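You operate a simulated robot arm through the tools that you are given. There is no shell and no other tool.

You are at the controls of a simulated two-armed robot. One attempt, no reset.

Task
Rib the yellow jelly block and lay it in the done tray.
Fine: use the rib press and leave its mould out.
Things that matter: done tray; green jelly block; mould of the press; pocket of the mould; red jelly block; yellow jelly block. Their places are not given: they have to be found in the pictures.

Only the result counts: the job must be done as asked and must still hold three seconds after the hand-in. Knocking over, shifting, dropping, spilling or breaking anything else fails it.

Robot
Two 7-joint arms with two-finger grippers on one trunk that stands fixed in place. Base frame: the origin is at the foot of the trunk, x ahead of it, y to its left, z up. Lengths are in mm, angles in rad, forces in N, time in s.
The left shoulder is at [50, 191, 1217], the right one opposite. With the tool pointing down near the work surface each hand reaches from about 100 to 720 mm from the base axis, measured 20 degrees to its own side. Payload 2.69 kg a hand.
The tool frame of a hand sits at the grasp point between the pads (the TCP): z along the fingers, y along the line on which they close. The tips reach 20 mm beyond it. The gripper opens to 100 mm. The gripper's body begins 63 mm behind the TCP.
Orientation is that of the tool frame in the base frame, as [roll, pitch, yaw] about the fixed x, y, z axes, in that order (R = Rz(yaw) Ry(pitch) Rx(roll)). With the fingers straight down and closing along the base's y, the tool's x points along the base's -x, its y along +y and its z along -z.

Tools
- The arms move only by the tool step_arm. It takes "left_deltas", "right_deltas" or both (then of equal length, played together; a hand with none holds still); each is a list of rows, each an object of numbers (a shift or turn left out is 0, a gripper value left out holds the last): "dx", "dy", "dz": the shift along the tool's x, y, z in mm; "rx", "ry", "rz": the turn, a rotation vector about the tool's x, y, z in rad; "grip": the finger opening in mm, from 0 to 100. In form: [{"dx": .., "dy": .., "dz": .., "rx": .., "ry": .., "rz": .., "grip": ..}, ...]. A call has 1 to 20 rows; each row is the pose to reach, as a shift and turn from the pose commanded when the call began, along the tool's axes at that moment. Rows are played at 5 a second. More than 50 mm and 0.15 rad between two rows, or a gripper value outside its range, and nothing of the call is played. Where a pose cannot be reached the arm comes as near as it can. A force on the tool above 40 N (or 10 N above the force at the start of the call, whichever is more), or a blocked arm, ends the call early, and 0.2 s more pass. The fingers move at their own pace (about 153 mm/s each) and stop on an object; they squeeze with about 22 N. The grip force told is the motor's: it shows also when the fingers shut on nothing. Time passes only in rows, and 0.2 s behind the last, so rows that repeat a pose let the fingers close. It gives the time, the measured TCP pose, the force on the tool (base axes), the opening and the grip force at its end, in the units of the frame above (readings bear some noise), with the torque about the TCP (base axes, N m) and any sound that the robot's microphone picked up, and new pictures: "show" is both (left out), scene, wrist or none (wrist: the cameras of the hands that moved).
- Cameras (640 x 400 px; columns grow to the right, rows downward): "scene" is now at [115.3, -53.4, 1395.7]; the picture's right is [-0.58, -0.81, 0.00], its down [-0.38, 0.27, -0.88] and it looks along [0.72, -0.51, -0.47] (base axes); focal length 327 px, centre (320, 200). "left" rides on the left gripper at [70, 19, -99] in its tool frame; the picture's right is [-0.26, 0.97, 0.00], its down [-0.75, -0.20, -0.63] and it looks along [-0.61, -0.16, 0.78] (tool axes); focal length 230 px, centre (320, 200). "right" rides on the right gripper at [70, -19, -99] in its tool frame; the picture's right is [0.26, 0.97, 0.00], its down [-0.75, 0.20, -0.63] and it looks along [-0.61, 0.16, 0.78] (tool axes); focal length 230 px, centre (320, 200).
- move_column(by): slides the trunk up (or, below 0, down) by that many mm; the arms and the scene camera ride with it, the base frame stays. It gives what a move gives, with no picture.
- turn_head(pan, tilt): turns the head with the scene camera to pan (to the left, within 1.396 rad either way) and tilt (down, from -0.506 to 1.204), counted from straight ahead of the robot. It gives what a move gives, and a new picture of the scene camera.
- locate(camera, pixels): for up to 12 pixels [column, row] of the newest picture of that camera ("zoom" is the newest enlarged one), the place [x, y, z] in the base frame of the surface seen there, good to about 2 mm. No time passes.
- zoom(camera, box): a new picture of the part [left, top, right, bottom] of that camera's present view, enlarged. No time passes.
- hand_in(): hands the job in; it is judged then, once.

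Leave the grippers open and the arms clear of the work at the hand-in unless told otherwise.

The tools are called after ">>>" as a command line: name --argument value ..., lists and objects as JSON in quotes. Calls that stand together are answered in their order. step_arm: Moves the arms, as the interface text tells. Its arguments: {"type":"object","properties":{"left_deltas":{"type":"array","items":{"type":"object","properties":{"dx":{"type":"number"},"dy":{"type":"number"},"dz":{"type":"number"},"rx":{"type":"number"},"ry":{"type":"number"},"rz":{"type":"number"},"grip":{"type":"number"}}}},"right_deltas":{"type":"array","items":{"type":"object","properties":{"dx":{"type":"number"},"dy":{"type":"number"},"dz":{"type":"number"},"rx":{"type":"number"},"ry":{"type":"number"},"rz":{"type":"number"},"grip":{"type":"number"}}}},"show":{"type":"string","enum":["both","scene","wrist","none"]}},"required":[]} The other tools are called the same way: move_column (by) slides the trunk up or down; turn_head (pan, tilt) turns the head that bears the scene camera; locate (camera, pixels) gives the place of the surface under pixels of a picture; zoom (camera, box) takes an enlarged picture of a part of a camera's view; hand_in () hands the job in.

At the start:

```text
time: 0.0
left_eef_pos: [371.2, -64.9, 1196.4]
left_ee_rot: [3.141, -0.001, 3.142]
left_force: [0.3, 0.1, -0.5]
left_ft_torque: [-0.01, -0.02, 0.0]
left_grip_width: 100.1
left_finger_force: 0.1
right_eef_pos: [213.8, -222.1, 1223.1]
right_ee_rot: [3.14, 0.002, 3.139]
right_force: [-1.0, -0.1, -0.2]
right_ft_torque: [0.01, 0.02, 0.01]
right_grip_width: 100.0
right_finger_force: 0.0
trunk travel left (down, up): [-275.0, 48.0]
head pan, tilt: [-0.62, 0.49]
```

scene: 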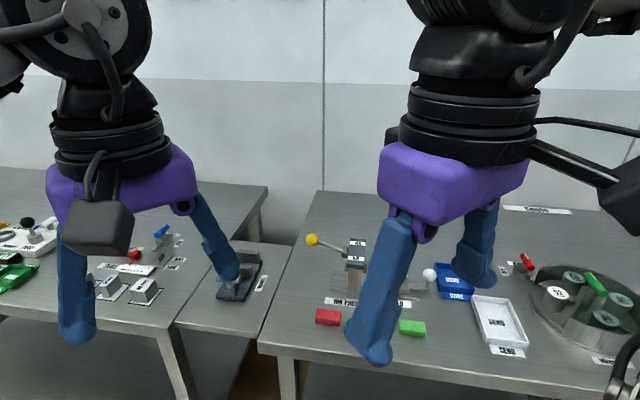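
right: 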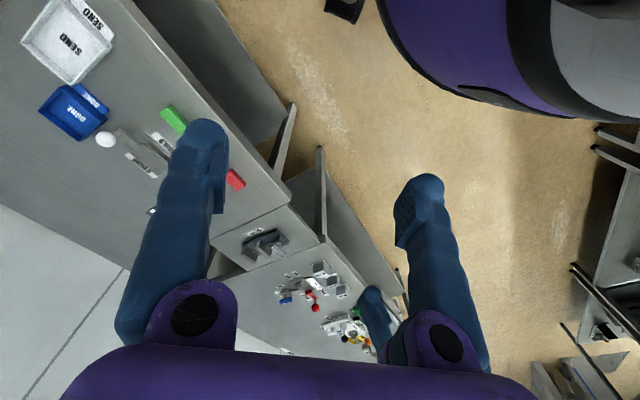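
left: 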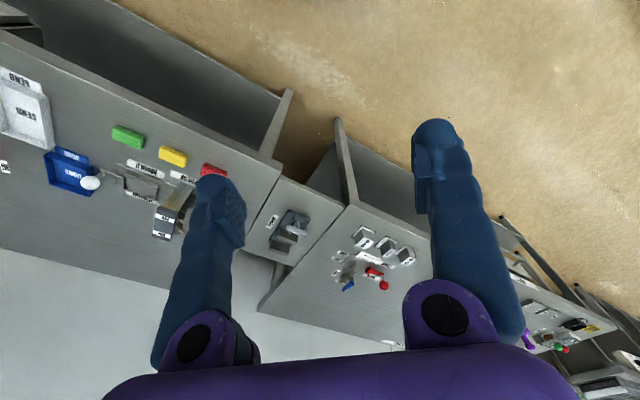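

The press with a yellow-knobbed lever is near pixel (350,260). The red block is at (328,317) and the green one at (412,328). The yellow block is hidden behind the left finger. I'll zoom in on the press area in both the scene and left views.

>>> zoom --camera "scene" --box '[280, 200, 560, 375]'

>>> zoom --camera "left" --box '[0, 60, 280, 260]'

```text
2.29 times, centred on (420, 288) of scene
```

zoom: 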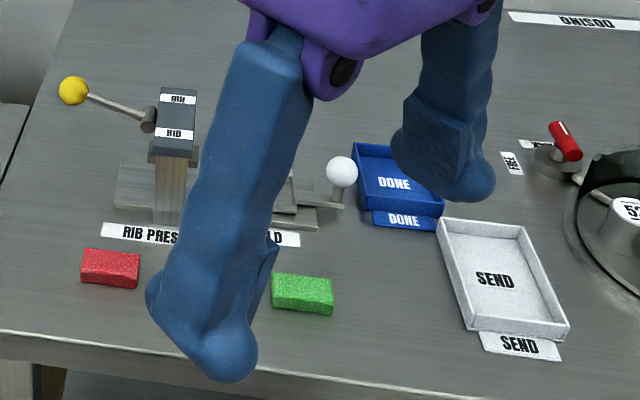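

```text
2.00 times, centred on (140, 160) of left
```

zoom: 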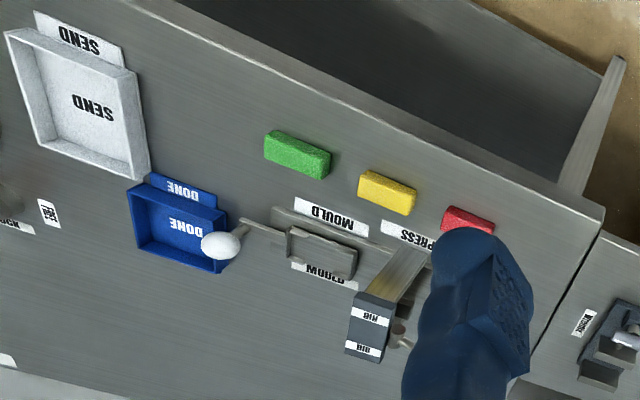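

I can see all three blocks in the left camera. The mould slides out on a drawer handle with a white knob. I'll locate the main points in this zoom.

>>> locate --camera "zoom" --pixels '[[298, 155], [387, 193], [468, 218], [220, 245], [320, 250], [285, 245], [355, 270], [375, 325], [180, 225], [400, 270], [265, 225], [100, 110]]'

```text
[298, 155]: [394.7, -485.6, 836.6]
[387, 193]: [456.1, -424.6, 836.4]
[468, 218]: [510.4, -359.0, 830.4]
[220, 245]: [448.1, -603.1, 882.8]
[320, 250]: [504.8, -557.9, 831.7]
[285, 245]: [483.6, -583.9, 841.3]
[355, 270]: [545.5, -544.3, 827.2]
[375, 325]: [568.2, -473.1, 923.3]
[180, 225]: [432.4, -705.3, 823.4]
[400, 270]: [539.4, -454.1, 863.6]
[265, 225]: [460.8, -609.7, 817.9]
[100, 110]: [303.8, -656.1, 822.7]
```

The yellow block is at about (456,-425), with its top at z 836. The table is turned relative to the base, with its edge running along roughly (-0.68,-0.73). I'll move the left arm away to the left and the right arm back, so the scene camera can see the press.

>>> step_arm --left_deltas '[{"dy": 50}, {"dy": 100}, {"dy": 150}, {"dy": 200}, {"dy": 250}, {"dy": 300}]' --right_deltas '[{"dy": -40}, {"dy": -80}, {"dy": -120}, {"dy": -160}, {"dy": -200}, {"dy": -200}]' --show "both"

```text
time: 1.4
left_eef_pos: [370.7, 239.3, 1196.6]
left_ee_rot: [-3.138, 0.0, -3.139]
left_force: [0.2, 0.7, -0.3]
left_ft_torque: [-0.02, 0.0, 0.02]
left_grip_width: 100.1
left_finger_force: 0.1
right_eef_pos: [214.1, -421.5, 1223.0]
right_ee_rot: [3.14, 0.003, 3.14]
right_force: [0.4, -0.1, 0.0]
right_ft_torque: [-0.02, 0.04, -0.01]
right_grip_width: 100.2
right_finger_force: 0.1
trunk travel left (down, up): [-275.0, 48.0]
head pan, tilt: [-0.62, 0.49]
```

scene: 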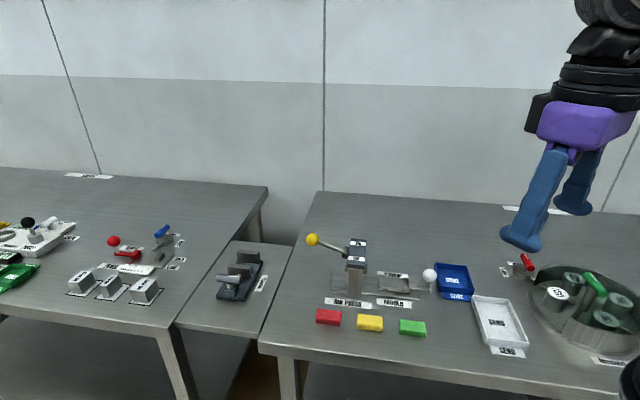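
right: 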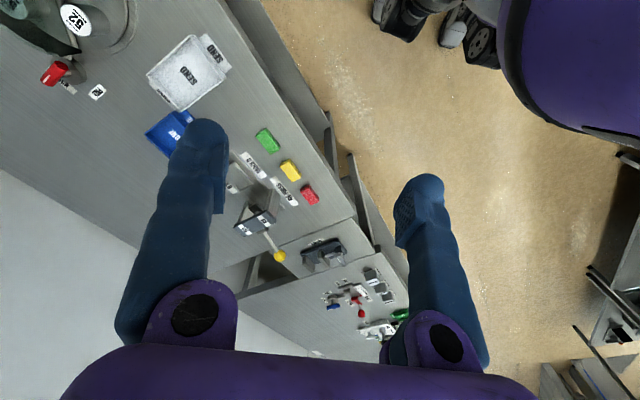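
left: 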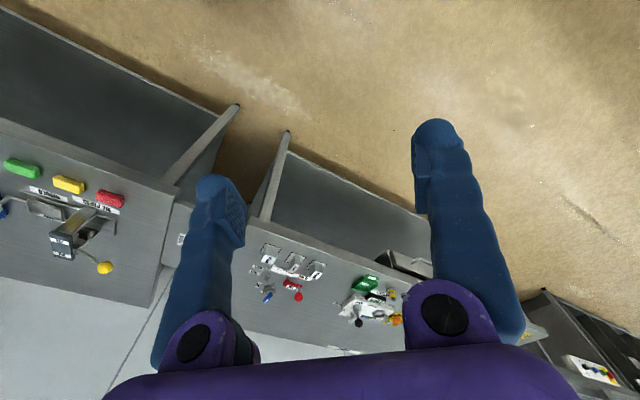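

The scene camera now has a clear view of the press. I'll zoom in on it.

>>> zoom --camera "scene" --box '[295, 225, 485, 345]'

```text
3.33 times, centred on (390, 285) of scene
```

zoom: 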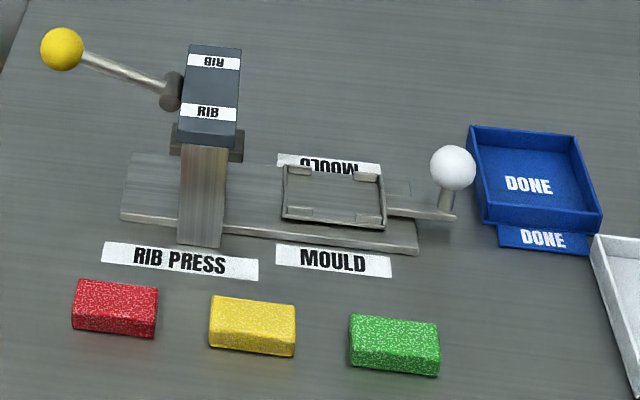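

>>> locate --camera "zoom" --pixels '[[62, 48], [90, 60], [130, 76], [158, 86], [173, 85], [215, 65], [205, 125], [232, 135], [185, 140], [192, 50], [240, 58], [200, 200]]'

>>> locate --camera "zoom" --pixels '[[452, 165], [445, 205], [405, 212], [335, 195], [285, 168], [380, 180], [384, 225], [284, 217], [300, 168], [130, 200], [415, 238], [240, 190]]'

>>> locate --camera "zoom" --pixels '[[211, 300], [290, 306], [294, 330], [212, 322], [293, 352], [211, 344], [530, 185], [485, 215], [590, 220], [570, 140], [478, 130], [250, 320]]'

```text
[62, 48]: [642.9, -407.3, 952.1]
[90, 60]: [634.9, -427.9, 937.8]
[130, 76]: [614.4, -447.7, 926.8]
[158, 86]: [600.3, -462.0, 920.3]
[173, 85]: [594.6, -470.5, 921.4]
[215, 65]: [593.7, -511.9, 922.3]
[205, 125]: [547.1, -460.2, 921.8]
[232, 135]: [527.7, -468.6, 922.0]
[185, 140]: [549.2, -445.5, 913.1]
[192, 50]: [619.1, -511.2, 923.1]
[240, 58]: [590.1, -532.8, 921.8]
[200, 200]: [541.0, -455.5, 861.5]
```

```text
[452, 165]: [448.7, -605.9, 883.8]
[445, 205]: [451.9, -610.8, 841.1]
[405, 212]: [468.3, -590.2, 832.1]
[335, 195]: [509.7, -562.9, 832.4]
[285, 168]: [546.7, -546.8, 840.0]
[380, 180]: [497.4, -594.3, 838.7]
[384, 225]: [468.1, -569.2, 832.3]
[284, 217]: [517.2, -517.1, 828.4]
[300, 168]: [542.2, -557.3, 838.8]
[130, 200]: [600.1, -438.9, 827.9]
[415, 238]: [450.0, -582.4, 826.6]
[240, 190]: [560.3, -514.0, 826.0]
```

```text
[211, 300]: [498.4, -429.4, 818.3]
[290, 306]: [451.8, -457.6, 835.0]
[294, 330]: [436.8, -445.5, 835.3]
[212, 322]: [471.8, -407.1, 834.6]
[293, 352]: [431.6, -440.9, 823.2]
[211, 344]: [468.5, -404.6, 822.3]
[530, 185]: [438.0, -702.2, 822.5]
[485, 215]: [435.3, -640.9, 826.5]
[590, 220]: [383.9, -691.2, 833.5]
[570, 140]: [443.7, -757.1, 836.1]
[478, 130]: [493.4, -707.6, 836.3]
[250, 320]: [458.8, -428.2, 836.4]
```

Measured so far:
- Table top z is about 818.
- Block long side runs along about (-0.68,-0.74).
- Press lever knob is at (643,-407,952).
- White mould knob is at (449,-606,884).
- The mould is out now, centred near (510,-563).

Next I'll turn the right hand 45° so its fingers close across the rail, and bring it over the yellow block at a safe height.

>>> step_arm --right_deltas '[{"dx": -30, "dy": 0, "dz": 20, "rz": -0.1}, {"dx": -60, "dy": 0, "dz": 40, "rz": -0.2}, {"dx": -90, "dy": 0, "dz": 60, "rz": -0.3}, {"dx": -120, "dy": 0, "dz": 80, "rz": -0.4}, {"dx": -150, "dy": 0, "dz": 100, "rz": -0.5}, {"dx": -180, "dy": 0, "dz": 125, "rz": -0.6}, {"dx": -210, "dy": 0, "dz": 150, "rz": -0.7}, {"dx": -242, "dy": -3, "dz": 180, "rz": -0.785}, {"dx": -242, "dy": -3, "dz": 215, "rz": -0.785}]' --show "both"

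```text
time: 3.4
left_eef_pos: [371.9, 236.0, 1198.4]
left_ee_rot: [3.141, 0.0, 3.141]
left_force: [-0.2, -0.1, 0.6]
left_ft_torque: [0.01, -0.02, 0.0]
left_grip_width: 100.4
left_finger_force: 0.1
right_eef_pos: [388.3, -345.5, 1022.4]
right_ee_rot: [-3.125, -0.002, -2.416]
right_force: [-0.9, -0.8, -0.4]
right_ft_torque: [0.05, 0.0, -0.01]
right_grip_width: 100.3
right_finger_force: 0.0
right hand out of reach, approached as far as the arm can: row 6, 7, 8, 9
trunk travel left (down, up): [-275.0, 48.0]
head pan, tilt: [-0.62, 0.49]
```

scene: 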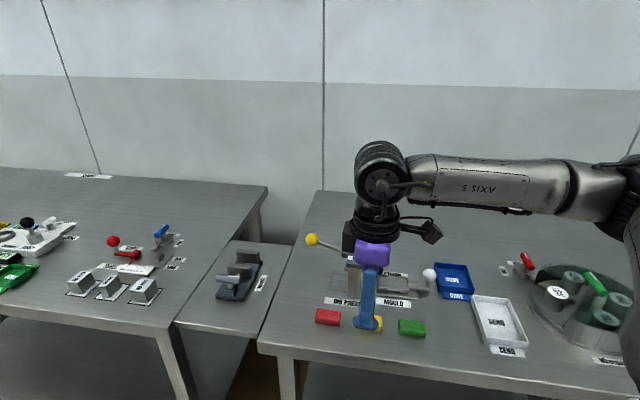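
right: 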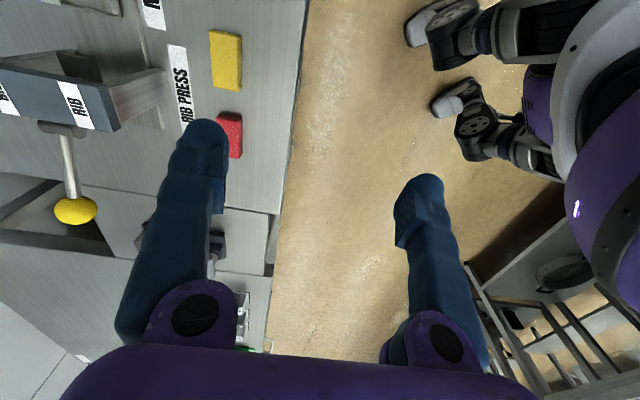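

The hand stopped short at (388,-345,1022), because that wrist turn doesn't reach further. Turning the other way, to yaw 135° with the fingers closing along the rail, suits this arm better. I'll turn back the other way while rising a little.

>>> step_arm --right_deltas '[{"dz": -10, "rz": 0.13}, {"dz": -20, "rz": 0.26}, {"dz": -30, "rz": 0.39}, {"dz": -40, "rz": 0.52}, {"dz": -40, "rz": 0.65}, {"dz": -40, "rz": 0.78}, {"dz": -40, "rz": 0.91}, {"dz": -40, "rz": 1.04}, {"dz": -40, "rz": 1.17}, {"dz": -40, "rz": 1.3}, {"dz": -40, "rz": 1.43}, {"dz": -40, "rz": 1.56}]' --show "both"

```text
time: 6.0
left_eef_pos: [371.9, 237.4, 1197.9]
left_ee_rot: [3.141, -0.001, 3.141]
left_force: [0.1, 0.0, 0.6]
left_ft_torque: [-0.02, 0.02, 0.01]
left_grip_width: 100.0
left_finger_force: 0.0
right_eef_pos: [387.1, -346.5, 1062.3]
right_ee_rot: [-3.136, 0.016, 2.307]
right_force: [0.7, -0.1, 0.1]
right_ft_torque: [-0.02, 0.0, 0.03]
right_grip_width: 100.1
right_finger_force: 0.0
trunk travel left (down, up): [-275.0, 48.0]
head pan, tilt: [-0.62, 0.49]
```

scene: 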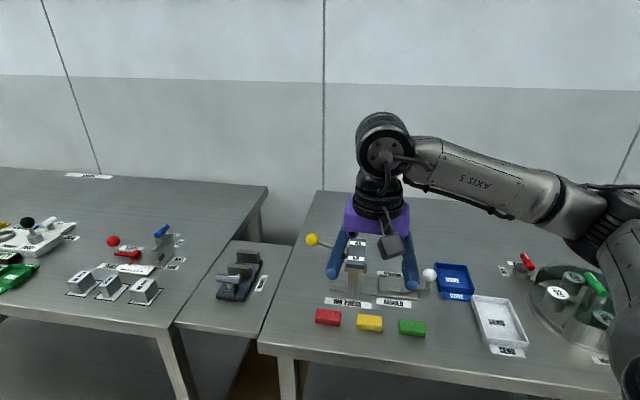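
right: 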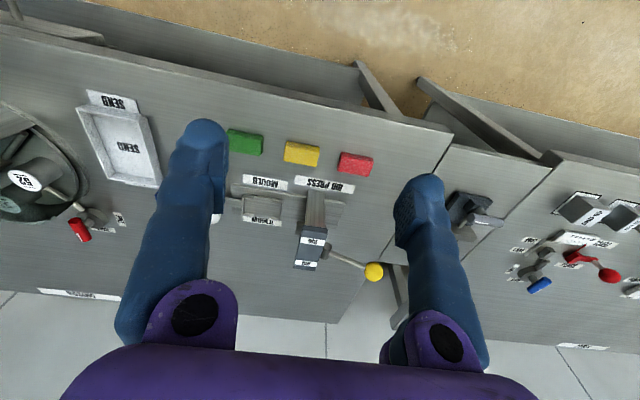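

This orientation works. From here the right camera shows the blocks and the mould, so I'll zoom in.

>>> zoom --camera "right" --box '[220, 115, 400, 290]'

>>> zoom --camera "scene" --box '[360, 250, 480, 325]'

```text
2.29 times, centred on (310, 202) of right
```

zoom: 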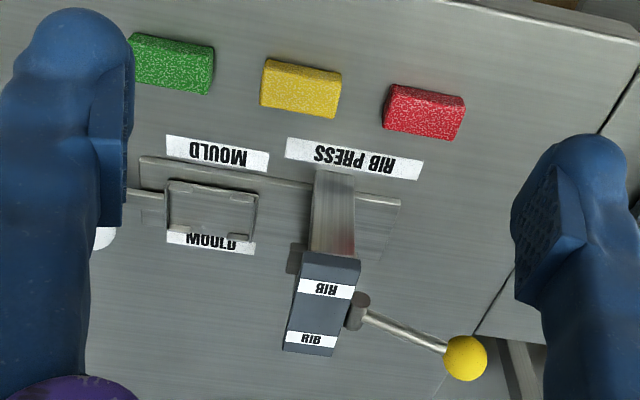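

```text
5.33 times, centred on (420, 288) of scene
```

zoom: 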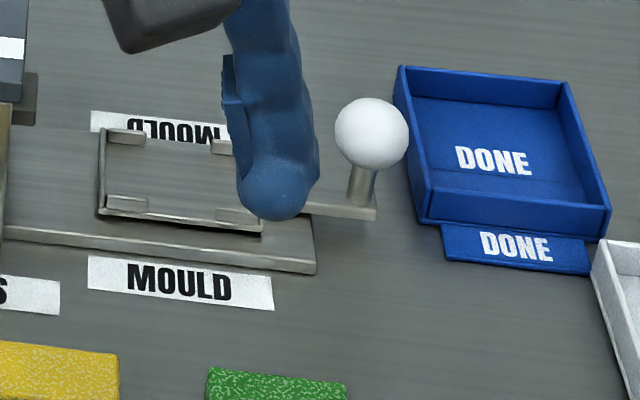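

>>> zoom --camera "right" --box '[222, 180, 302, 230]'

```text
8.00 times, centred on (262, 205) of right
```

zoom: 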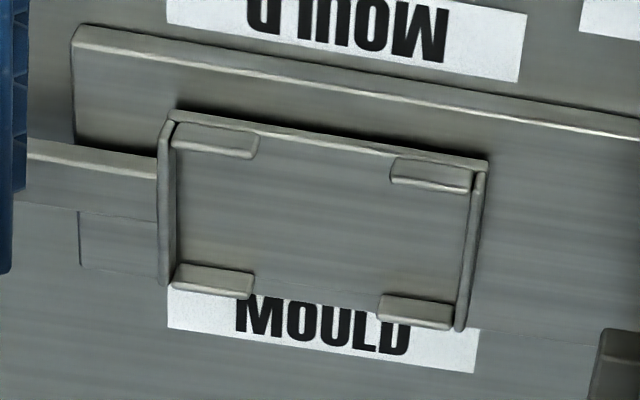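

>>> locate --camera "zoom" --pixels '[[166, 130], [480, 178], [163, 280], [462, 325], [210, 137], [430, 170], [212, 276], [415, 305], [320, 220], [320, 250], [110, 170], [110, 240]]'

>>> locate --camera "zoom" --pixels '[[172, 114], [486, 161], [180, 160], [467, 195], [175, 265], [455, 305], [180, 150], [260, 155], [390, 183], [252, 290], [380, 312], [320, 150]]'

```text
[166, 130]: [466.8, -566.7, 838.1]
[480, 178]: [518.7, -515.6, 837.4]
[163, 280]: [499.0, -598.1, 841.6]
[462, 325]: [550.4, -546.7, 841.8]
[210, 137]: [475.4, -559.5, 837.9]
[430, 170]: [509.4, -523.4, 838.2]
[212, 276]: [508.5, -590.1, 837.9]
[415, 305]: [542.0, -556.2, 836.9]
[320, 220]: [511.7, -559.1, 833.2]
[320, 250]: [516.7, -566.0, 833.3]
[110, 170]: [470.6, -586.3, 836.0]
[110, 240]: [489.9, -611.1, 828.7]
```

```text
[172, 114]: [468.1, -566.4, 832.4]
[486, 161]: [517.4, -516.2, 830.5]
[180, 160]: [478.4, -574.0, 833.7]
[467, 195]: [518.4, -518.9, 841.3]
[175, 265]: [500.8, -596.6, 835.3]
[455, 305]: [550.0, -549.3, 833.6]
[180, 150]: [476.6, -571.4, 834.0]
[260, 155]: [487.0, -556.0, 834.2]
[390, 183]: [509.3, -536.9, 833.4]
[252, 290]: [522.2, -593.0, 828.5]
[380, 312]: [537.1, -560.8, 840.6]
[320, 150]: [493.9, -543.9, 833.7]
```

The mould is at exactly 45°. Its walls top out at about z 841, the tabs at 838, and the pocket floor is at 833.5. Next I'll measure the blocks.

>>> zoom --camera "right" --box '[270, 128, 350, 178]'

```text
8.00 times, centred on (310, 153) of right
```

zoom: 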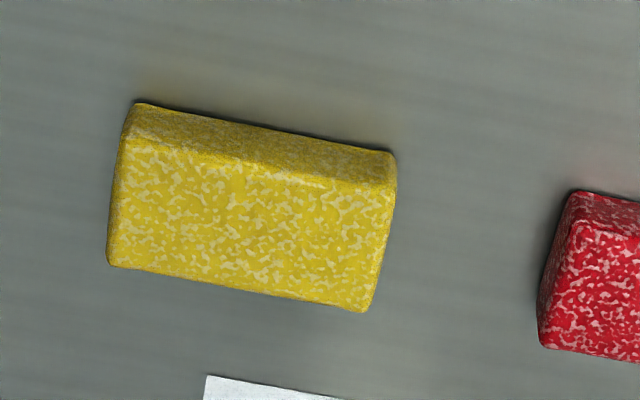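

>>> locate --camera "zoom" --pixels '[[124, 142], [393, 190], [112, 264], [366, 308], [118, 200], [380, 250], [250, 166], [240, 283], [245, 225], [258, 145], [390, 155], [138, 108]]'

```text
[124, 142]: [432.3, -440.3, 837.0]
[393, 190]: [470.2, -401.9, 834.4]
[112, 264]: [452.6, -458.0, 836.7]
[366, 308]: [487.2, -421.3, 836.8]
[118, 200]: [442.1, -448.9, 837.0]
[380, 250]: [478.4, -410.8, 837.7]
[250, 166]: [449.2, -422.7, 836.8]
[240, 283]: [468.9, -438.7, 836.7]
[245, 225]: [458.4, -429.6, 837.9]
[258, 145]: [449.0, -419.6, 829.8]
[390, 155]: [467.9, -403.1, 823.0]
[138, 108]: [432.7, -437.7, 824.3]
```

The yellow block measures about 54x27x19 mm, with its centre at (460.6,-430.4) and its long axis at about 46°. I'll move above it at z 960 without turning the wrist further.

>>> step_arm --right_deltas '[{"dx": -30, "dy": -0.5, "dz": 25}, {"dx": -60, "dy": -1, "dz": 50}, {"dx": -90, "dy": -1.5, "dz": 75}, {"dx": -111.6, "dy": -1.9, "dz": 102}, {"dx": -111.6, "dy": -1.9, "dz": 102}]' --show "none"

```text
time: 7.2
left_eef_pos: [371.5, 237.3, 1196.8]
left_ee_rot: [-3.141, 0.0, 3.141]
left_force: [-0.7, -0.3, 0.9]
left_ft_torque: [0.02, 0.05, 0.0]
left_grip_width: 100.2
left_finger_force: 0.1
right_eef_pos: [461.4, -432.2, 960.8]
right_ee_rot: [-3.135, 0.016, 2.307]
right_force: [-0.4, 0.0, 0.4]
right_ft_torque: [0.0, 0.0, 0.0]
right_grip_width: 99.9
right_finger_force: 0.0
trunk travel left (down, up): [-275.0, 48.0]
head pan, tilt: [-0.62, 0.49]
```

I'm now above the block. I'll test at this safe height whether the wrist can turn to yaw 45°, so the fingers could close across the block's width. That's how the gaps in the mould are laid out.

>>> step_arm --right_deltas '[{"rz": 0.13}, {"rz": 0.26}, {"rz": 0.39}, {"rz": 0.52}, {"rz": 0.65}, {"rz": 0.78}, {"rz": 0.91}, {"rz": 1.04}, {"rz": 1.17}, {"rz": 1.3}, {"rz": 1.43}, {"rz": 1.52}]' --show "both"

```text
time: 9.8
left_eef_pos: [371.1, 236.2, 1198.0]
left_ee_rot: [-3.141, 0.001, -3.142]
left_force: [0.0, 0.1, 0.0]
left_ft_torque: [0.01, -0.03, -0.01]
left_grip_width: 100.0
left_finger_force: 0.1
right_eef_pos: [462.1, -431.5, 962.7]
right_ee_rot: [3.125, 0.008, 0.788]
right_force: [0.9, 0.1, -0.5]
right_ft_torque: [0.01, 0.01, 0.0]
right_grip_width: 99.9
right_finger_force: 0.1
trunk travel left (down, up): [-275.0, 48.0]
head pan, tilt: [-0.62, 0.49]
```

scene: 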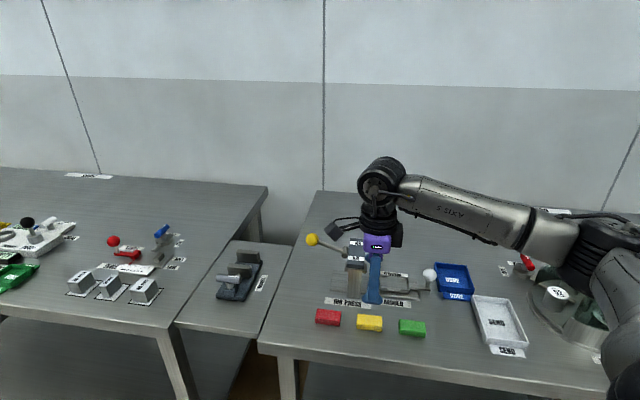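
right: 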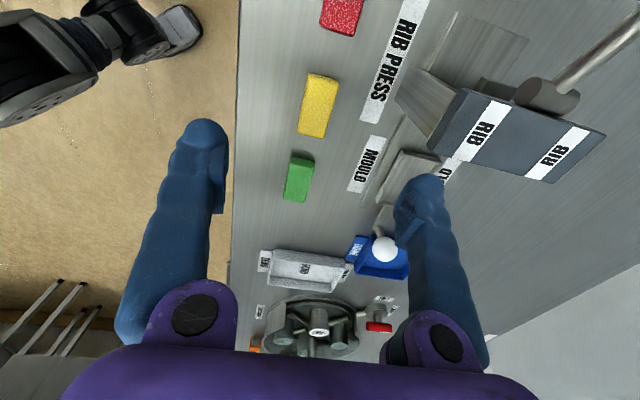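

Yaw 45° is reachable, with the fingers closing across the block's short side. I'll level the tool, open to 60 mm, and come down to about z 880 over the yellow block for a check.

>>> step_arm --right_deltas '[{"dx": 0.1, "dy": -1, "dz": 20, "rx": 0.008, "ry": 0.004, "grip": 60}, {"dx": 0.2, "dy": -2, "dz": 45, "rx": 0.0166, "ry": 0.008, "grip": 60}, {"dx": 0.3, "dy": -3, "dz": 70, "rx": 0.0166, "ry": 0.008, "grip": 60}, {"dx": 0.4, "dy": -3.2, "dz": 82, "rx": 0.0166, "ry": 0.008, "grip": 60}, {"dx": 0.4, "dy": -3.2, "dz": 82, "rx": 0.0166, "ry": 0.008, "grip": 60}]' --show "both"

```text
time: 11.0
left_eef_pos: [371.8, 236.7, 1197.5]
left_ee_rot: [-3.141, -0.002, 3.141]
left_force: [1.0, 0.4, 0.0]
left_ft_torque: [0.02, -0.04, 0.0]
left_grip_width: 100.1
left_finger_force: 0.0
right_eef_pos: [459.6, -428.9, 880.0]
right_ee_rot: [-3.139, -0.003, 0.788]
right_force: [0.2, 0.1, 0.4]
right_ft_torque: [-0.01, 0.02, 0.03]
right_grip_width: 59.9
right_finger_force: 0.2
trunk travel left (down, up): [-275.0, 48.0]
head pan, tilt: [-0.62, 0.49]
```

scene: 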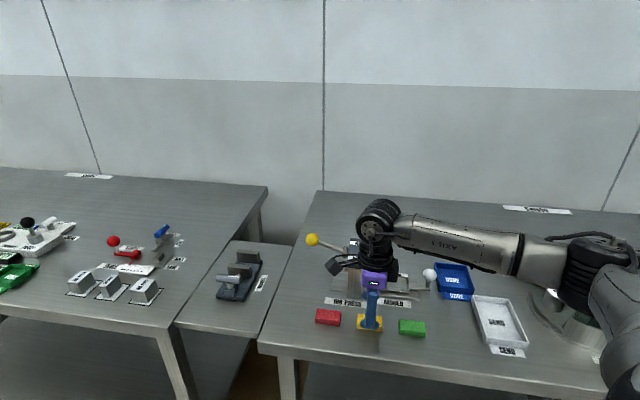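
right: 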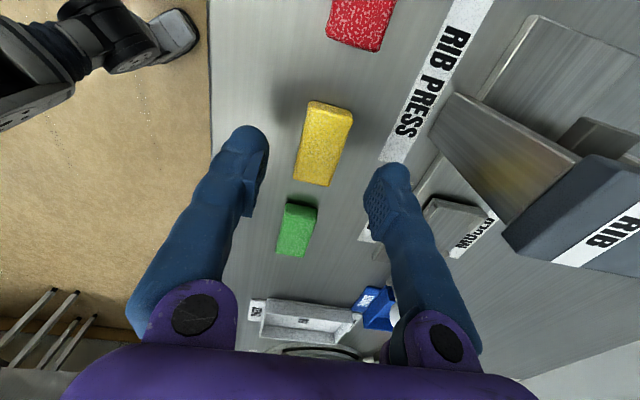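

The hand is aligned over the block. The elbow is near the round device on the right of the table, so I'll check how high the arm is there.

>>> locate --camera "scene" --pixels '[[500, 265], [540, 285], [575, 265], [600, 300], [610, 350], [620, 380], [555, 310], [580, 335], [600, 355], [550, 295]]'

>>> zoom --camera "scene" --box '[460, 210, 640, 400]'

>>> zoom --camera "scene" --box '[300, 220, 460, 350]'

```text
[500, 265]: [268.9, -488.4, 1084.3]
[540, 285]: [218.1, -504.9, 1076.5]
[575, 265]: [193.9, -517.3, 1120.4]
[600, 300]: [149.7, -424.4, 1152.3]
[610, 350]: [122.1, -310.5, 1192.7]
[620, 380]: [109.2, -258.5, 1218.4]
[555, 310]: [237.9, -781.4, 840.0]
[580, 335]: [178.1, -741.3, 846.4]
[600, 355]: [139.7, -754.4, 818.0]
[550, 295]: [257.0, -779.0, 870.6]
```

```text
2.11 times, centred on (550, 305) of scene
```

zoom: 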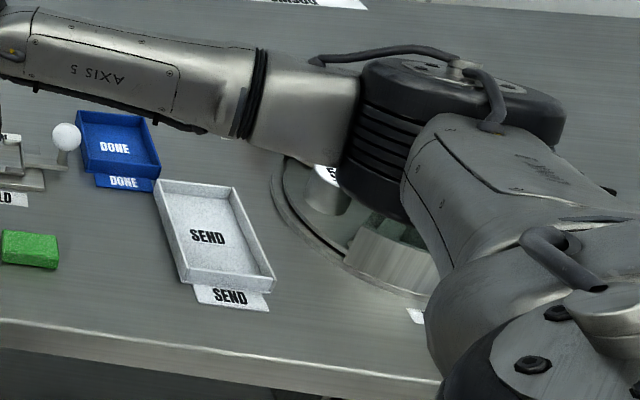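

```text
3.08 times, centred on (380, 285) of scene
```

zoom: 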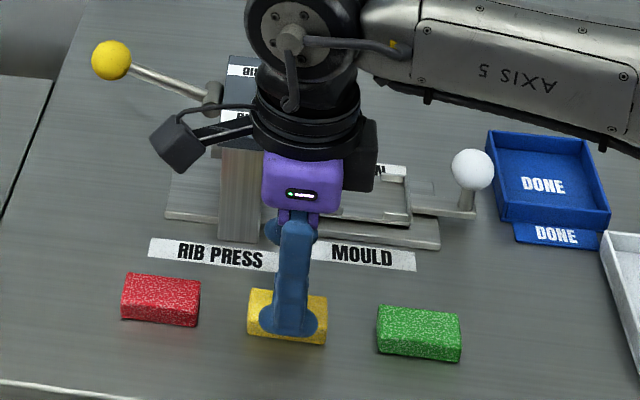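

The elbow is at z≥1076, well above the devices (≤870). I'll go down to TCP z 844, with the tips at 824, and close gently on the yellow block.

>>> step_arm --right_deltas '[{"dx": -0.3, "dy": 1.7, "dz": 18, "grip": 60}, {"dx": -0.3, "dy": 1.7, "dz": 36, "grip": 60}, {"dx": -0.3, "dy": 1.7, "dz": 36, "grip": 60}, {"dx": -0.3, "dy": 1.7, "dz": 36, "grip": 20}, {"dx": -0.3, "dy": 1.7, "dz": 36, "grip": 20}, {"dx": -0.3, "dy": 1.7, "dz": 36, "grip": 20}]' --show "both"

```text
time: 12.4
left_eef_pos: [371.4, 236.4, 1198.5]
left_ee_rot: [3.141, 0.001, 3.142]
left_force: [-0.3, 0.0, 0.1]
left_ft_torque: [-0.01, 0.01, 0.02]
left_grip_width: 99.8
left_finger_force: 0.0
right_eef_pos: [461.0, -432.5, 844.7]
right_ee_rot: [-3.14, 0.0, 0.788]
right_force: [0.0, 0.5, 0.3]
right_ft_torque: [0.0, 0.0, 0.05]
right_grip_width: 28.7
right_finger_force: 22.0
trunk travel left (down, up): [-275.0, 48.0]
head pan, tilt: [-0.62, 0.49]
```

scene: 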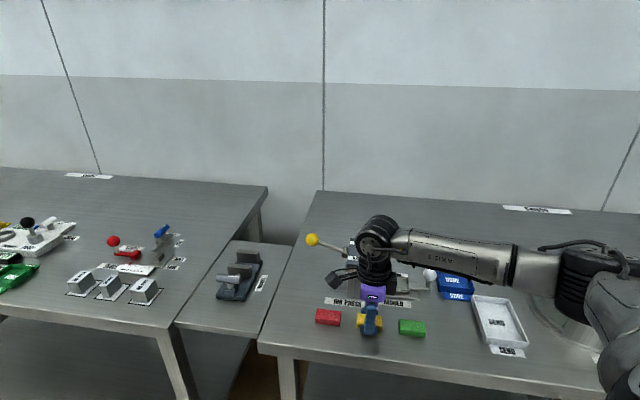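
right: 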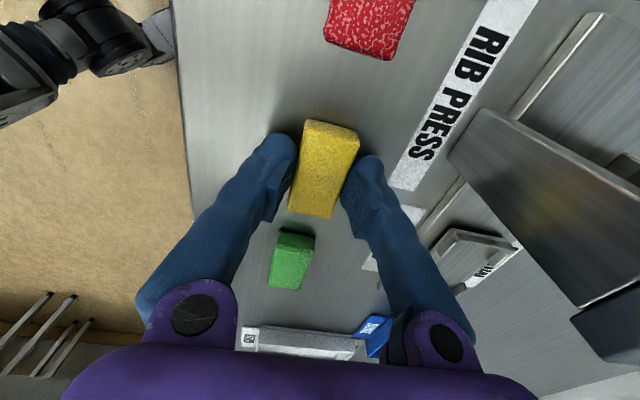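

The fingers hold the block at 28.7 mm with 22 N. I'll lift to z about 965 to clear the press head at 922, then carry it over the mould pocket at (508.8,-557).

>>> step_arm --right_deltas '[{"dz": -20}, {"dz": -60}, {"dz": -100}, {"dz": -120, "dx": -20}, {"dz": -120, "dx": -54.6, "dy": 10}, {"dz": -120, "dx": -54.6, "dy": 45}, {"dz": -120, "dx": -54.6, "dy": 80}, {"dz": -120, "dx": -54.6, "dy": 105}, {"dz": -120, "dx": -54.6, "dy": 121.7}, {"dz": -120, "dx": -54.6, "dy": 121.7}]' --show "both"

```text
time: 14.6
left_eef_pos: [371.2, 236.9, 1198.2]
left_ee_rot: [-3.141, -0.001, 3.139]
left_force: [-0.6, -0.2, 0.6]
left_ft_torque: [0.0, 0.02, 0.03]
left_grip_width: 100.3
left_finger_force: 0.2
right_eef_pos: [508.4, -555.6, 965.1]
right_ee_rot: [-3.142, -0.002, 0.787]
right_force: [-1.1, -0.2, 0.6]
right_ft_torque: [0.03, 0.01, 0.03]
right_grip_width: 20.1
right_finger_force: 0.2
trunk travel left (down, up): [-275.0, 48.0]
head pan, tilt: [-0.62, 0.49]
```

scene: 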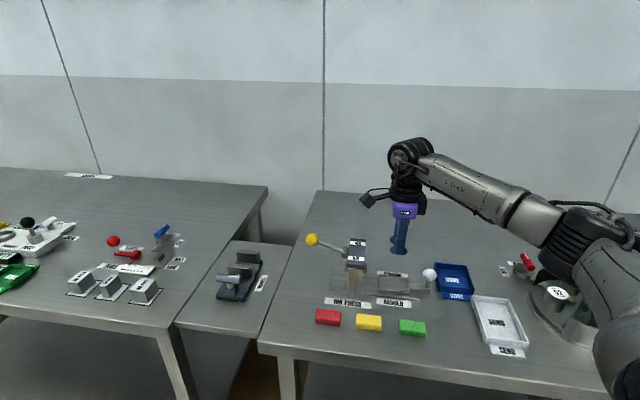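
right: 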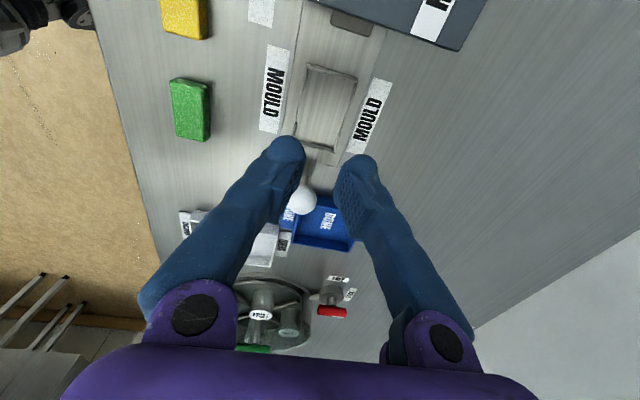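

The fingers read 20.1 mm and the block is still on the table at about (369,322), so it slipped out during the lift. I'll check its present pose.

>>> zoom --camera "scene" --box '[300, 270, 460, 360]'

>>> zoom --camera "scene" --box '[350, 180, 450, 270]'

```text
4.00 times, centred on (380, 315) of scene
```

zoom: 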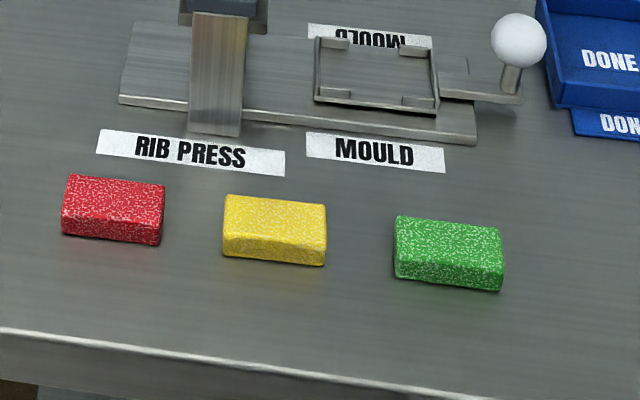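

```text
4.44 times, centred on (400, 225) of scene
```

zoom: 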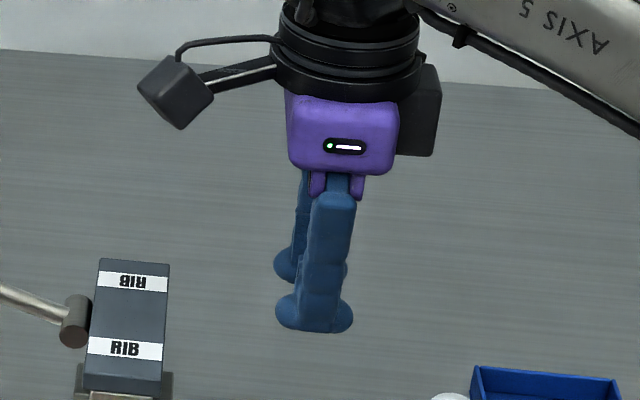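

>>> zoom --camera "scene" --box '[346, 308, 394, 338]'

```text
13.33 times, centred on (370, 323) of scene
```

zoom: 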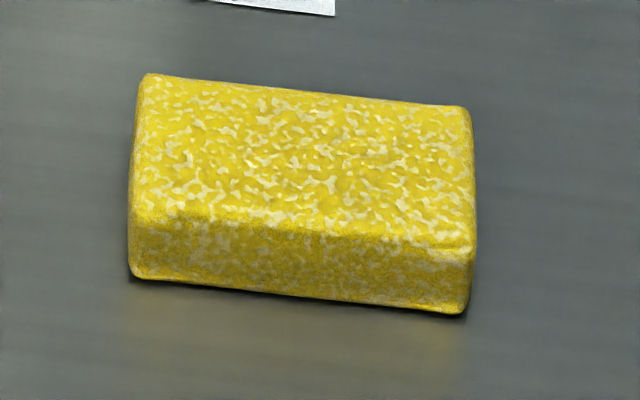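

>>> locate --camera "zoom" --pixels '[[152, 80], [464, 112], [468, 240], [138, 212], [300, 160], [305, 228], [308, 98], [140, 150], [466, 180], [140, 272], [455, 308], [300, 290]]'

```text
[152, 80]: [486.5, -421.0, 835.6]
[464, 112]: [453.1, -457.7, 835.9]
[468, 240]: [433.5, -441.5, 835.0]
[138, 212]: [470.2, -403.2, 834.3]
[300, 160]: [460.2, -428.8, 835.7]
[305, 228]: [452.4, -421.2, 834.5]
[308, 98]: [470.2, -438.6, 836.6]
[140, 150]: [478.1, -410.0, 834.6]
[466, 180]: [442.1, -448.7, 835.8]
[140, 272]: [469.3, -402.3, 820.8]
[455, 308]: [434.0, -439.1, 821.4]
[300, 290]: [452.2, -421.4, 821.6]
```

The block hasn't moved: its centre is about (460.8,-430.9) and its top about z 836. The first grip held only near the rounded fingertips. I'll go back and take it lower, with the tips about 2 mm above the table, so the pads cover the whole side, then lift slowly.

>>> step_arm --right_deltas '[{"dx": 10, "dy": -30, "grip": 60}, {"dx": 25, "dy": -70, "grip": 60}, {"dx": 40, "dy": -105, "grip": 60}, {"dx": 54.7, "dy": -121.7, "dz": 20, "grip": 60}, {"dx": 54.7, "dy": -121.7, "dz": 60, "grip": 60}, {"dx": 54.7, "dy": -121.7, "dz": 90, "grip": 60}, {"dx": 54.7, "dy": -121.7, "dz": 100, "grip": 60}, {"dx": 54.7, "dy": -121.7, "dz": 100, "grip": 60}]' --show "wrist"

```text
time: 16.4
left_eef_pos: [371.3, 236.3, 1197.0]
left_ee_rot: [-3.141, 0.0, 3.14]
left_force: [0.0, 0.1, 0.1]
left_ft_torque: [-0.02, 0.01, 0.0]
left_grip_width: 100.0
left_finger_force: 0.0
right_eef_pos: [461.1, -431.1, 863.2]
right_ee_rot: [-3.14, -0.001, 0.787]
right_force: [0.3, 0.3, 0.0]
right_ft_torque: [0.0, -0.04, 0.02]
right_grip_width: 60.3
right_finger_force: 0.0
trunk travel left (down, up): [-275.0, 48.0]
head pan, tilt: [-0.62, 0.49]
```

right: 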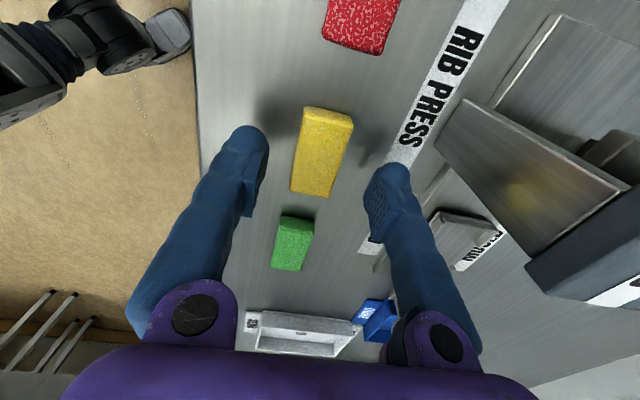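

>>> step_arm --right_deltas '[{"dz": 12, "grip": 60}, {"dz": 23, "grip": 60}, {"dz": 23, "grip": 60}, {"dz": 23, "grip": 10}, {"dz": 23, "grip": 10}, {"dz": 23, "grip": 10}, {"dz": 23, "grip": 10}]' --show "wrist"

```text
time: 18.0
left_eef_pos: [371.3, 235.8, 1197.8]
left_ee_rot: [3.14, -0.001, 3.141]
left_force: [-0.1, 0.6, 0.1]
left_ft_torque: [-0.02, 0.04, 0.0]
left_grip_width: 100.1
left_finger_force: 0.0
right_eef_pos: [462.7, -432.8, 842.0]
right_ee_rot: [-3.14, -0.002, 0.786]
right_force: [-0.5, 0.5, 0.6]
right_ft_torque: [0.01, -0.02, 0.0]
right_grip_width: 28.7
right_finger_force: 21.8
trunk travel left (down, up): [-275.0, 48.0]
head pan, tilt: [-0.62, 0.49]
```

right: 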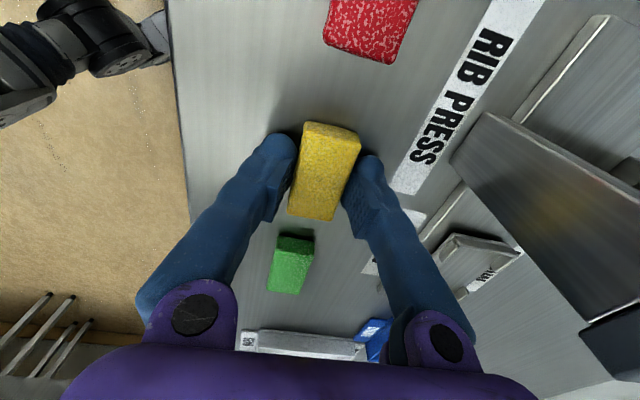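

The fingers hold 28.7 mm at 21.8 N again. I'll lift slowly by 15 mm and check whether it holds.

>>> step_arm --right_deltas '[{"dz": -1}, {"dz": -2}, {"dz": -4}, {"dz": -6}, {"dz": -9}, {"dz": -12}, {"dz": -15}, {"dz": -15}]' --show "both"

```text
time: 19.8
left_eef_pos: [370.6, 237.4, 1198.8]
left_ee_rot: [3.141, 0.0, -3.141]
left_force: [0.1, -0.3, 0.8]
left_ft_torque: [0.01, 0.01, 0.01]
left_grip_width: 100.0
left_finger_force: 0.0
right_eef_pos: [462.9, -432.4, 855.5]
right_ee_rot: [-3.14, -0.002, 0.788]
right_force: [0.0, 0.5, -0.8]
right_ft_torque: [-0.03, 0.01, -0.02]
right_grip_width: 28.8
right_finger_force: 21.9
trunk travel left (down, up): [-275.0, 48.0]
head pan, tilt: [-0.62, 0.49]
```

scene: 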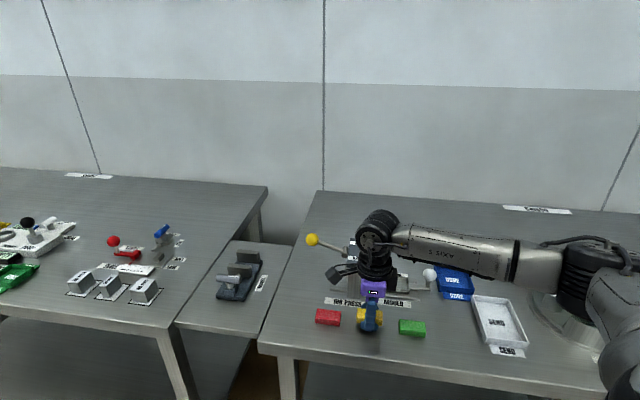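
right: 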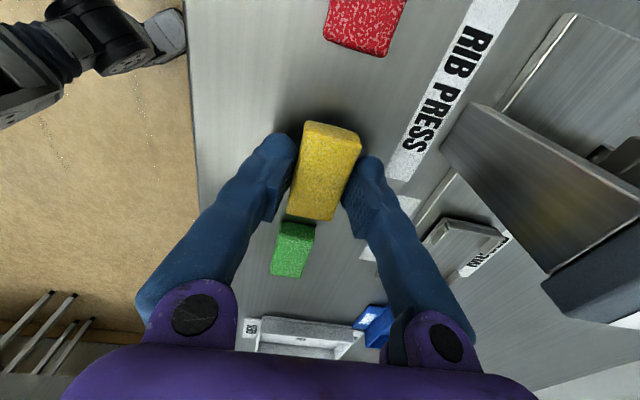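

The block is in the hand now; it is slippery and only needs gentle motion. I'll keep lifting slowly to about z 890.

>>> step_arm --right_deltas '[{"dz": -2}, {"dz": -5}, {"dz": -9}, {"dz": -14}, {"dz": -19}, {"dz": -24}, {"dz": -29}, {"dz": -33}, {"dz": -36}, {"dz": -38}, {"dz": -38}]' --show "wrist"

```text
time: 22.2
left_eef_pos: [370.8, 236.7, 1198.7]
left_ee_rot: [-3.142, 0.0, -3.141]
left_force: [0.8, -0.6, -0.9]
left_ft_torque: [0.01, 0.0, 0.01]
left_grip_width: 100.1
left_finger_force: 0.0
right_eef_pos: [461.7, -431.3, 895.2]
right_ee_rot: [-3.139, -0.002, 0.787]
right_force: [0.2, -0.5, 0.5]
right_ft_torque: [0.01, 0.01, -0.06]
right_grip_width: 28.6
right_finger_force: 22.3
trunk travel left (down, up): [-275.0, 48.0]
head pan, tilt: [-0.62, 0.49]
```

right: 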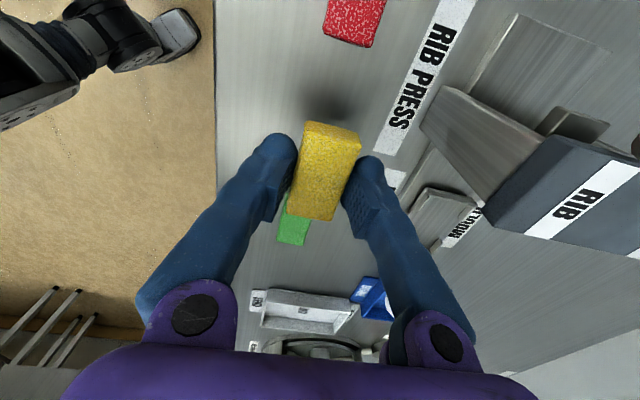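

It's held firmly at 28.6 mm. I'll carry it slowly, first along the table and then in over the mould pocket, staying at z about 893.

>>> step_arm --right_deltas '[{"dx": -3}, {"dx": -8}, {"dx": -15}, {"dx": -23}, {"dx": -31}, {"dx": -39, "dy": 2}, {"dx": -46, "dy": 6}, {"dx": -51, "dy": 12}, {"dx": -54, "dy": 20}, {"dx": -55.5, "dy": 30}, {"dx": -55.5, "dy": 40}, {"dx": -55.5, "dy": 50}, {"dx": -55.5, "dy": 60}, {"dx": -55.5, "dy": 70}, {"dx": -55.5, "dy": 80}, {"dx": -55.5, "dy": 90}, {"dx": -55.5, "dy": 100}, {"dx": -55.5, "dy": 109}, {"dx": -55.5, "dy": 116}, {"dx": -55.5, "dy": 120}]' --show "both"

```text
time: 26.4
left_eef_pos: [371.3, 236.1, 1198.1]
left_ee_rot: [3.142, 0.0, 3.141]
left_force: [0.3, 0.2, 0.5]
left_ft_torque: [0.01, 0.02, -0.01]
left_grip_width: 99.9
left_finger_force: 0.1
right_eef_pos: [506.9, -555.1, 893.5]
right_ee_rot: [-3.14, -0.002, 0.788]
right_force: [0.4, -0.3, -0.4]
right_ft_torque: [-0.01, 0.02, 0.01]
right_grip_width: 28.6
right_finger_force: 21.9
trunk travel left (down, up): [-275.0, 48.0]
head pan, tilt: [-0.62, 0.49]
```

scene: 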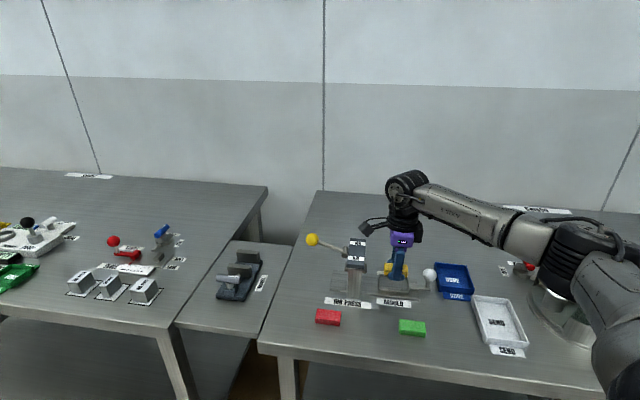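
right: 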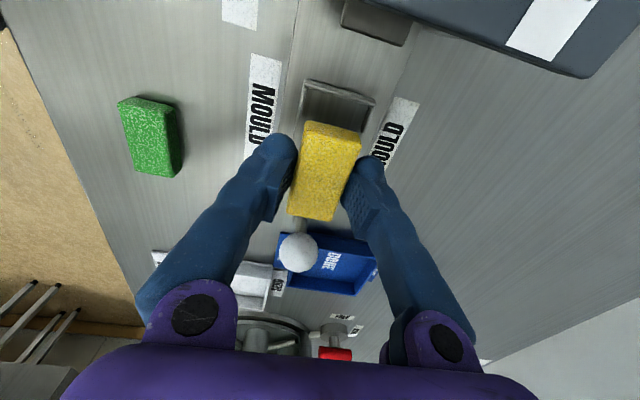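

The block is over the mould. I'll shift 2.5 mm further in and go down slowly to just above the pocket floor.

>>> step_arm --right_deltas '[{"dy": 1}, {"dy": 2.5, "dz": 2}, {"dy": 2.5, "dz": 6}, {"dy": 2.5, "dz": 11}, {"dy": 2.5, "dz": 16}, {"dy": 2.5, "dz": 21}, {"dy": 2.5, "dz": 25}, {"dy": 2.5, "dz": 28}, {"dy": 2.5, "dz": 30}, {"dy": 2.5, "dz": 30}]' --show "both"

>>> zoom --camera "scene" --box '[330, 220, 450, 320]'

```text
time: 28.6
left_eef_pos: [371.0, 235.8, 1197.7]
left_ee_rot: [-3.14, 0.001, 3.14]
left_force: [0.1, -0.5, 0.4]
left_ft_torque: [-0.05, 0.04, 0.02]
left_grip_width: 100.2
left_finger_force: 0.0
right_eef_pos: [508.2, -556.7, 863.5]
right_ee_rot: [-3.14, -0.002, 0.787]
right_force: [-0.1, 0.6, 0.1]
right_ft_torque: [-0.01, -0.01, -0.02]
right_grip_width: 28.7
right_finger_force: 21.5
trunk travel left (down, up): [-275.0, 48.0]
head pan, tilt: [-0.62, 0.49]
```

scene: 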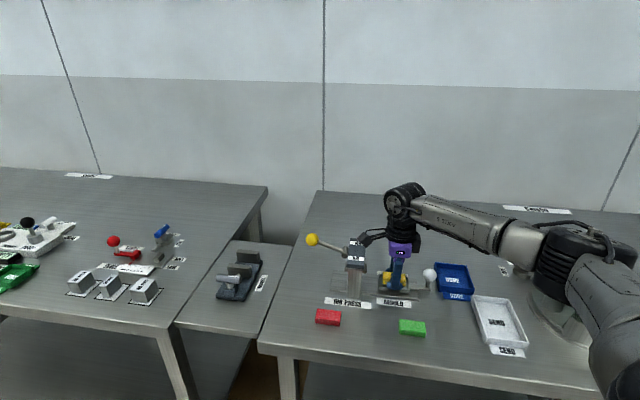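
right: 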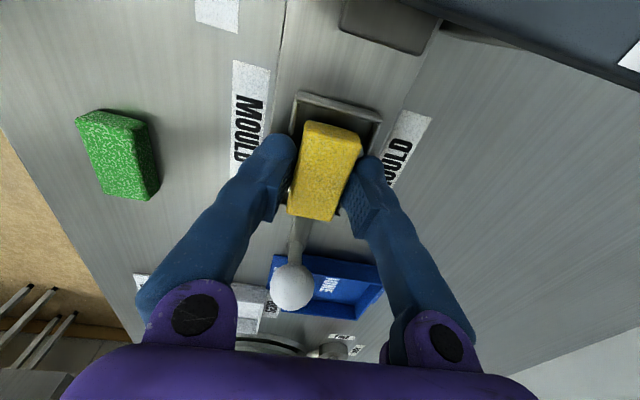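

```text
4.00 times, centred on (390, 270) of scene
```

zoom: 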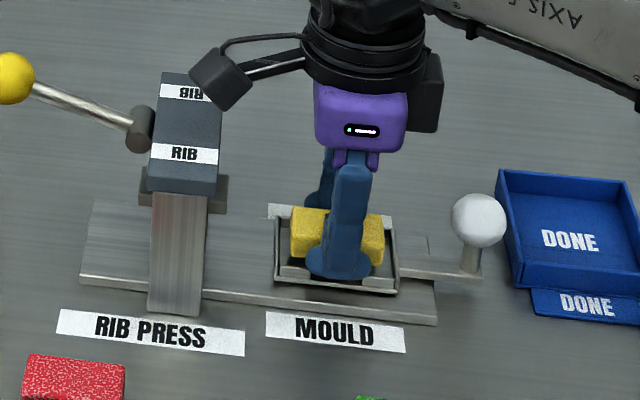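

The block is centred over the pocket. Before the last few millimetres I'll check the clearance between the wrist camera and the press head.

>>> locate --camera "zoom" --pixels '[[228, 108], [215, 95], [245, 95], [195, 90], [180, 90], [205, 150], [345, 255], [305, 240], [375, 245], [480, 215]]'

```text
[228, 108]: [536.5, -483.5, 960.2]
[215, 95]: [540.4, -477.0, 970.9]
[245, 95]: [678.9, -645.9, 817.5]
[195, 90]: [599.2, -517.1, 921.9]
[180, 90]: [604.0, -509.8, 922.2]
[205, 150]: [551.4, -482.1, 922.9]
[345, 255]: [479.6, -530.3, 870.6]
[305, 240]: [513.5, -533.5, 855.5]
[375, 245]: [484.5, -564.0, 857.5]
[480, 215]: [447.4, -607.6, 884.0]
```

The camera bottom is at about 960 and the head top at 922, so there's clearance. I'll lower the last 5–6 mm gently, then open to 50 mm.

>>> step_arm --right_deltas '[{"dz": 1.5}, {"dz": 3}, {"dz": 4.5}, {"dz": 5.5}, {"dz": 6}, {"dz": 6}]' --show "wrist"

>>> zoom --camera "scene" --box '[370, 250, 450, 310]'

```text
time: 30.0
left_eef_pos: [372.2, 237.1, 1197.6]
left_ee_rot: [-3.141, -0.001, 3.141]
left_force: [0.0, 0.0, 0.3]
left_ft_torque: [0.01, 0.02, -0.02]
left_grip_width: 100.2
left_finger_force: 0.0
right_eef_pos: [509.1, -556.9, 858.7]
right_ee_rot: [-3.14, -0.001, 0.786]
right_force: [0.4, 0.4, -0.6]
right_ft_torque: [0.0, 0.01, -0.02]
right_grip_width: 28.8
right_finger_force: 22.4
trunk travel left (down, up): [-275.0, 48.0]
head pan, tilt: [-0.62, 0.49]
```

right: 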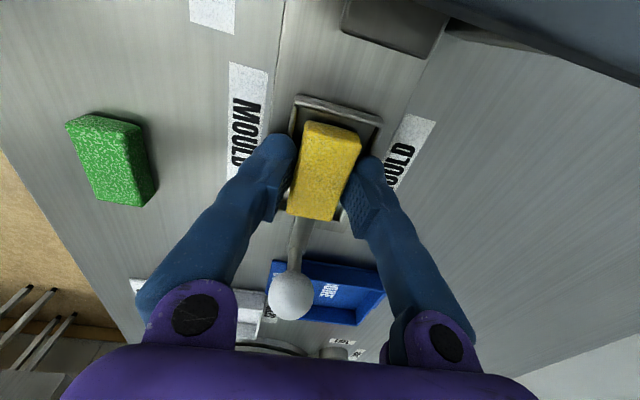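

```text
6.67 times, centred on (410, 280) of scene
```

zoom: 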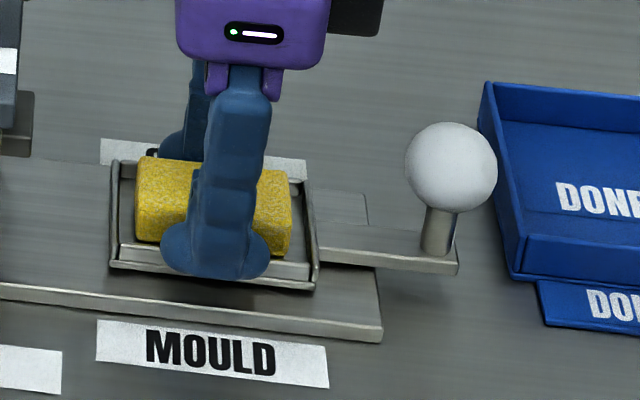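

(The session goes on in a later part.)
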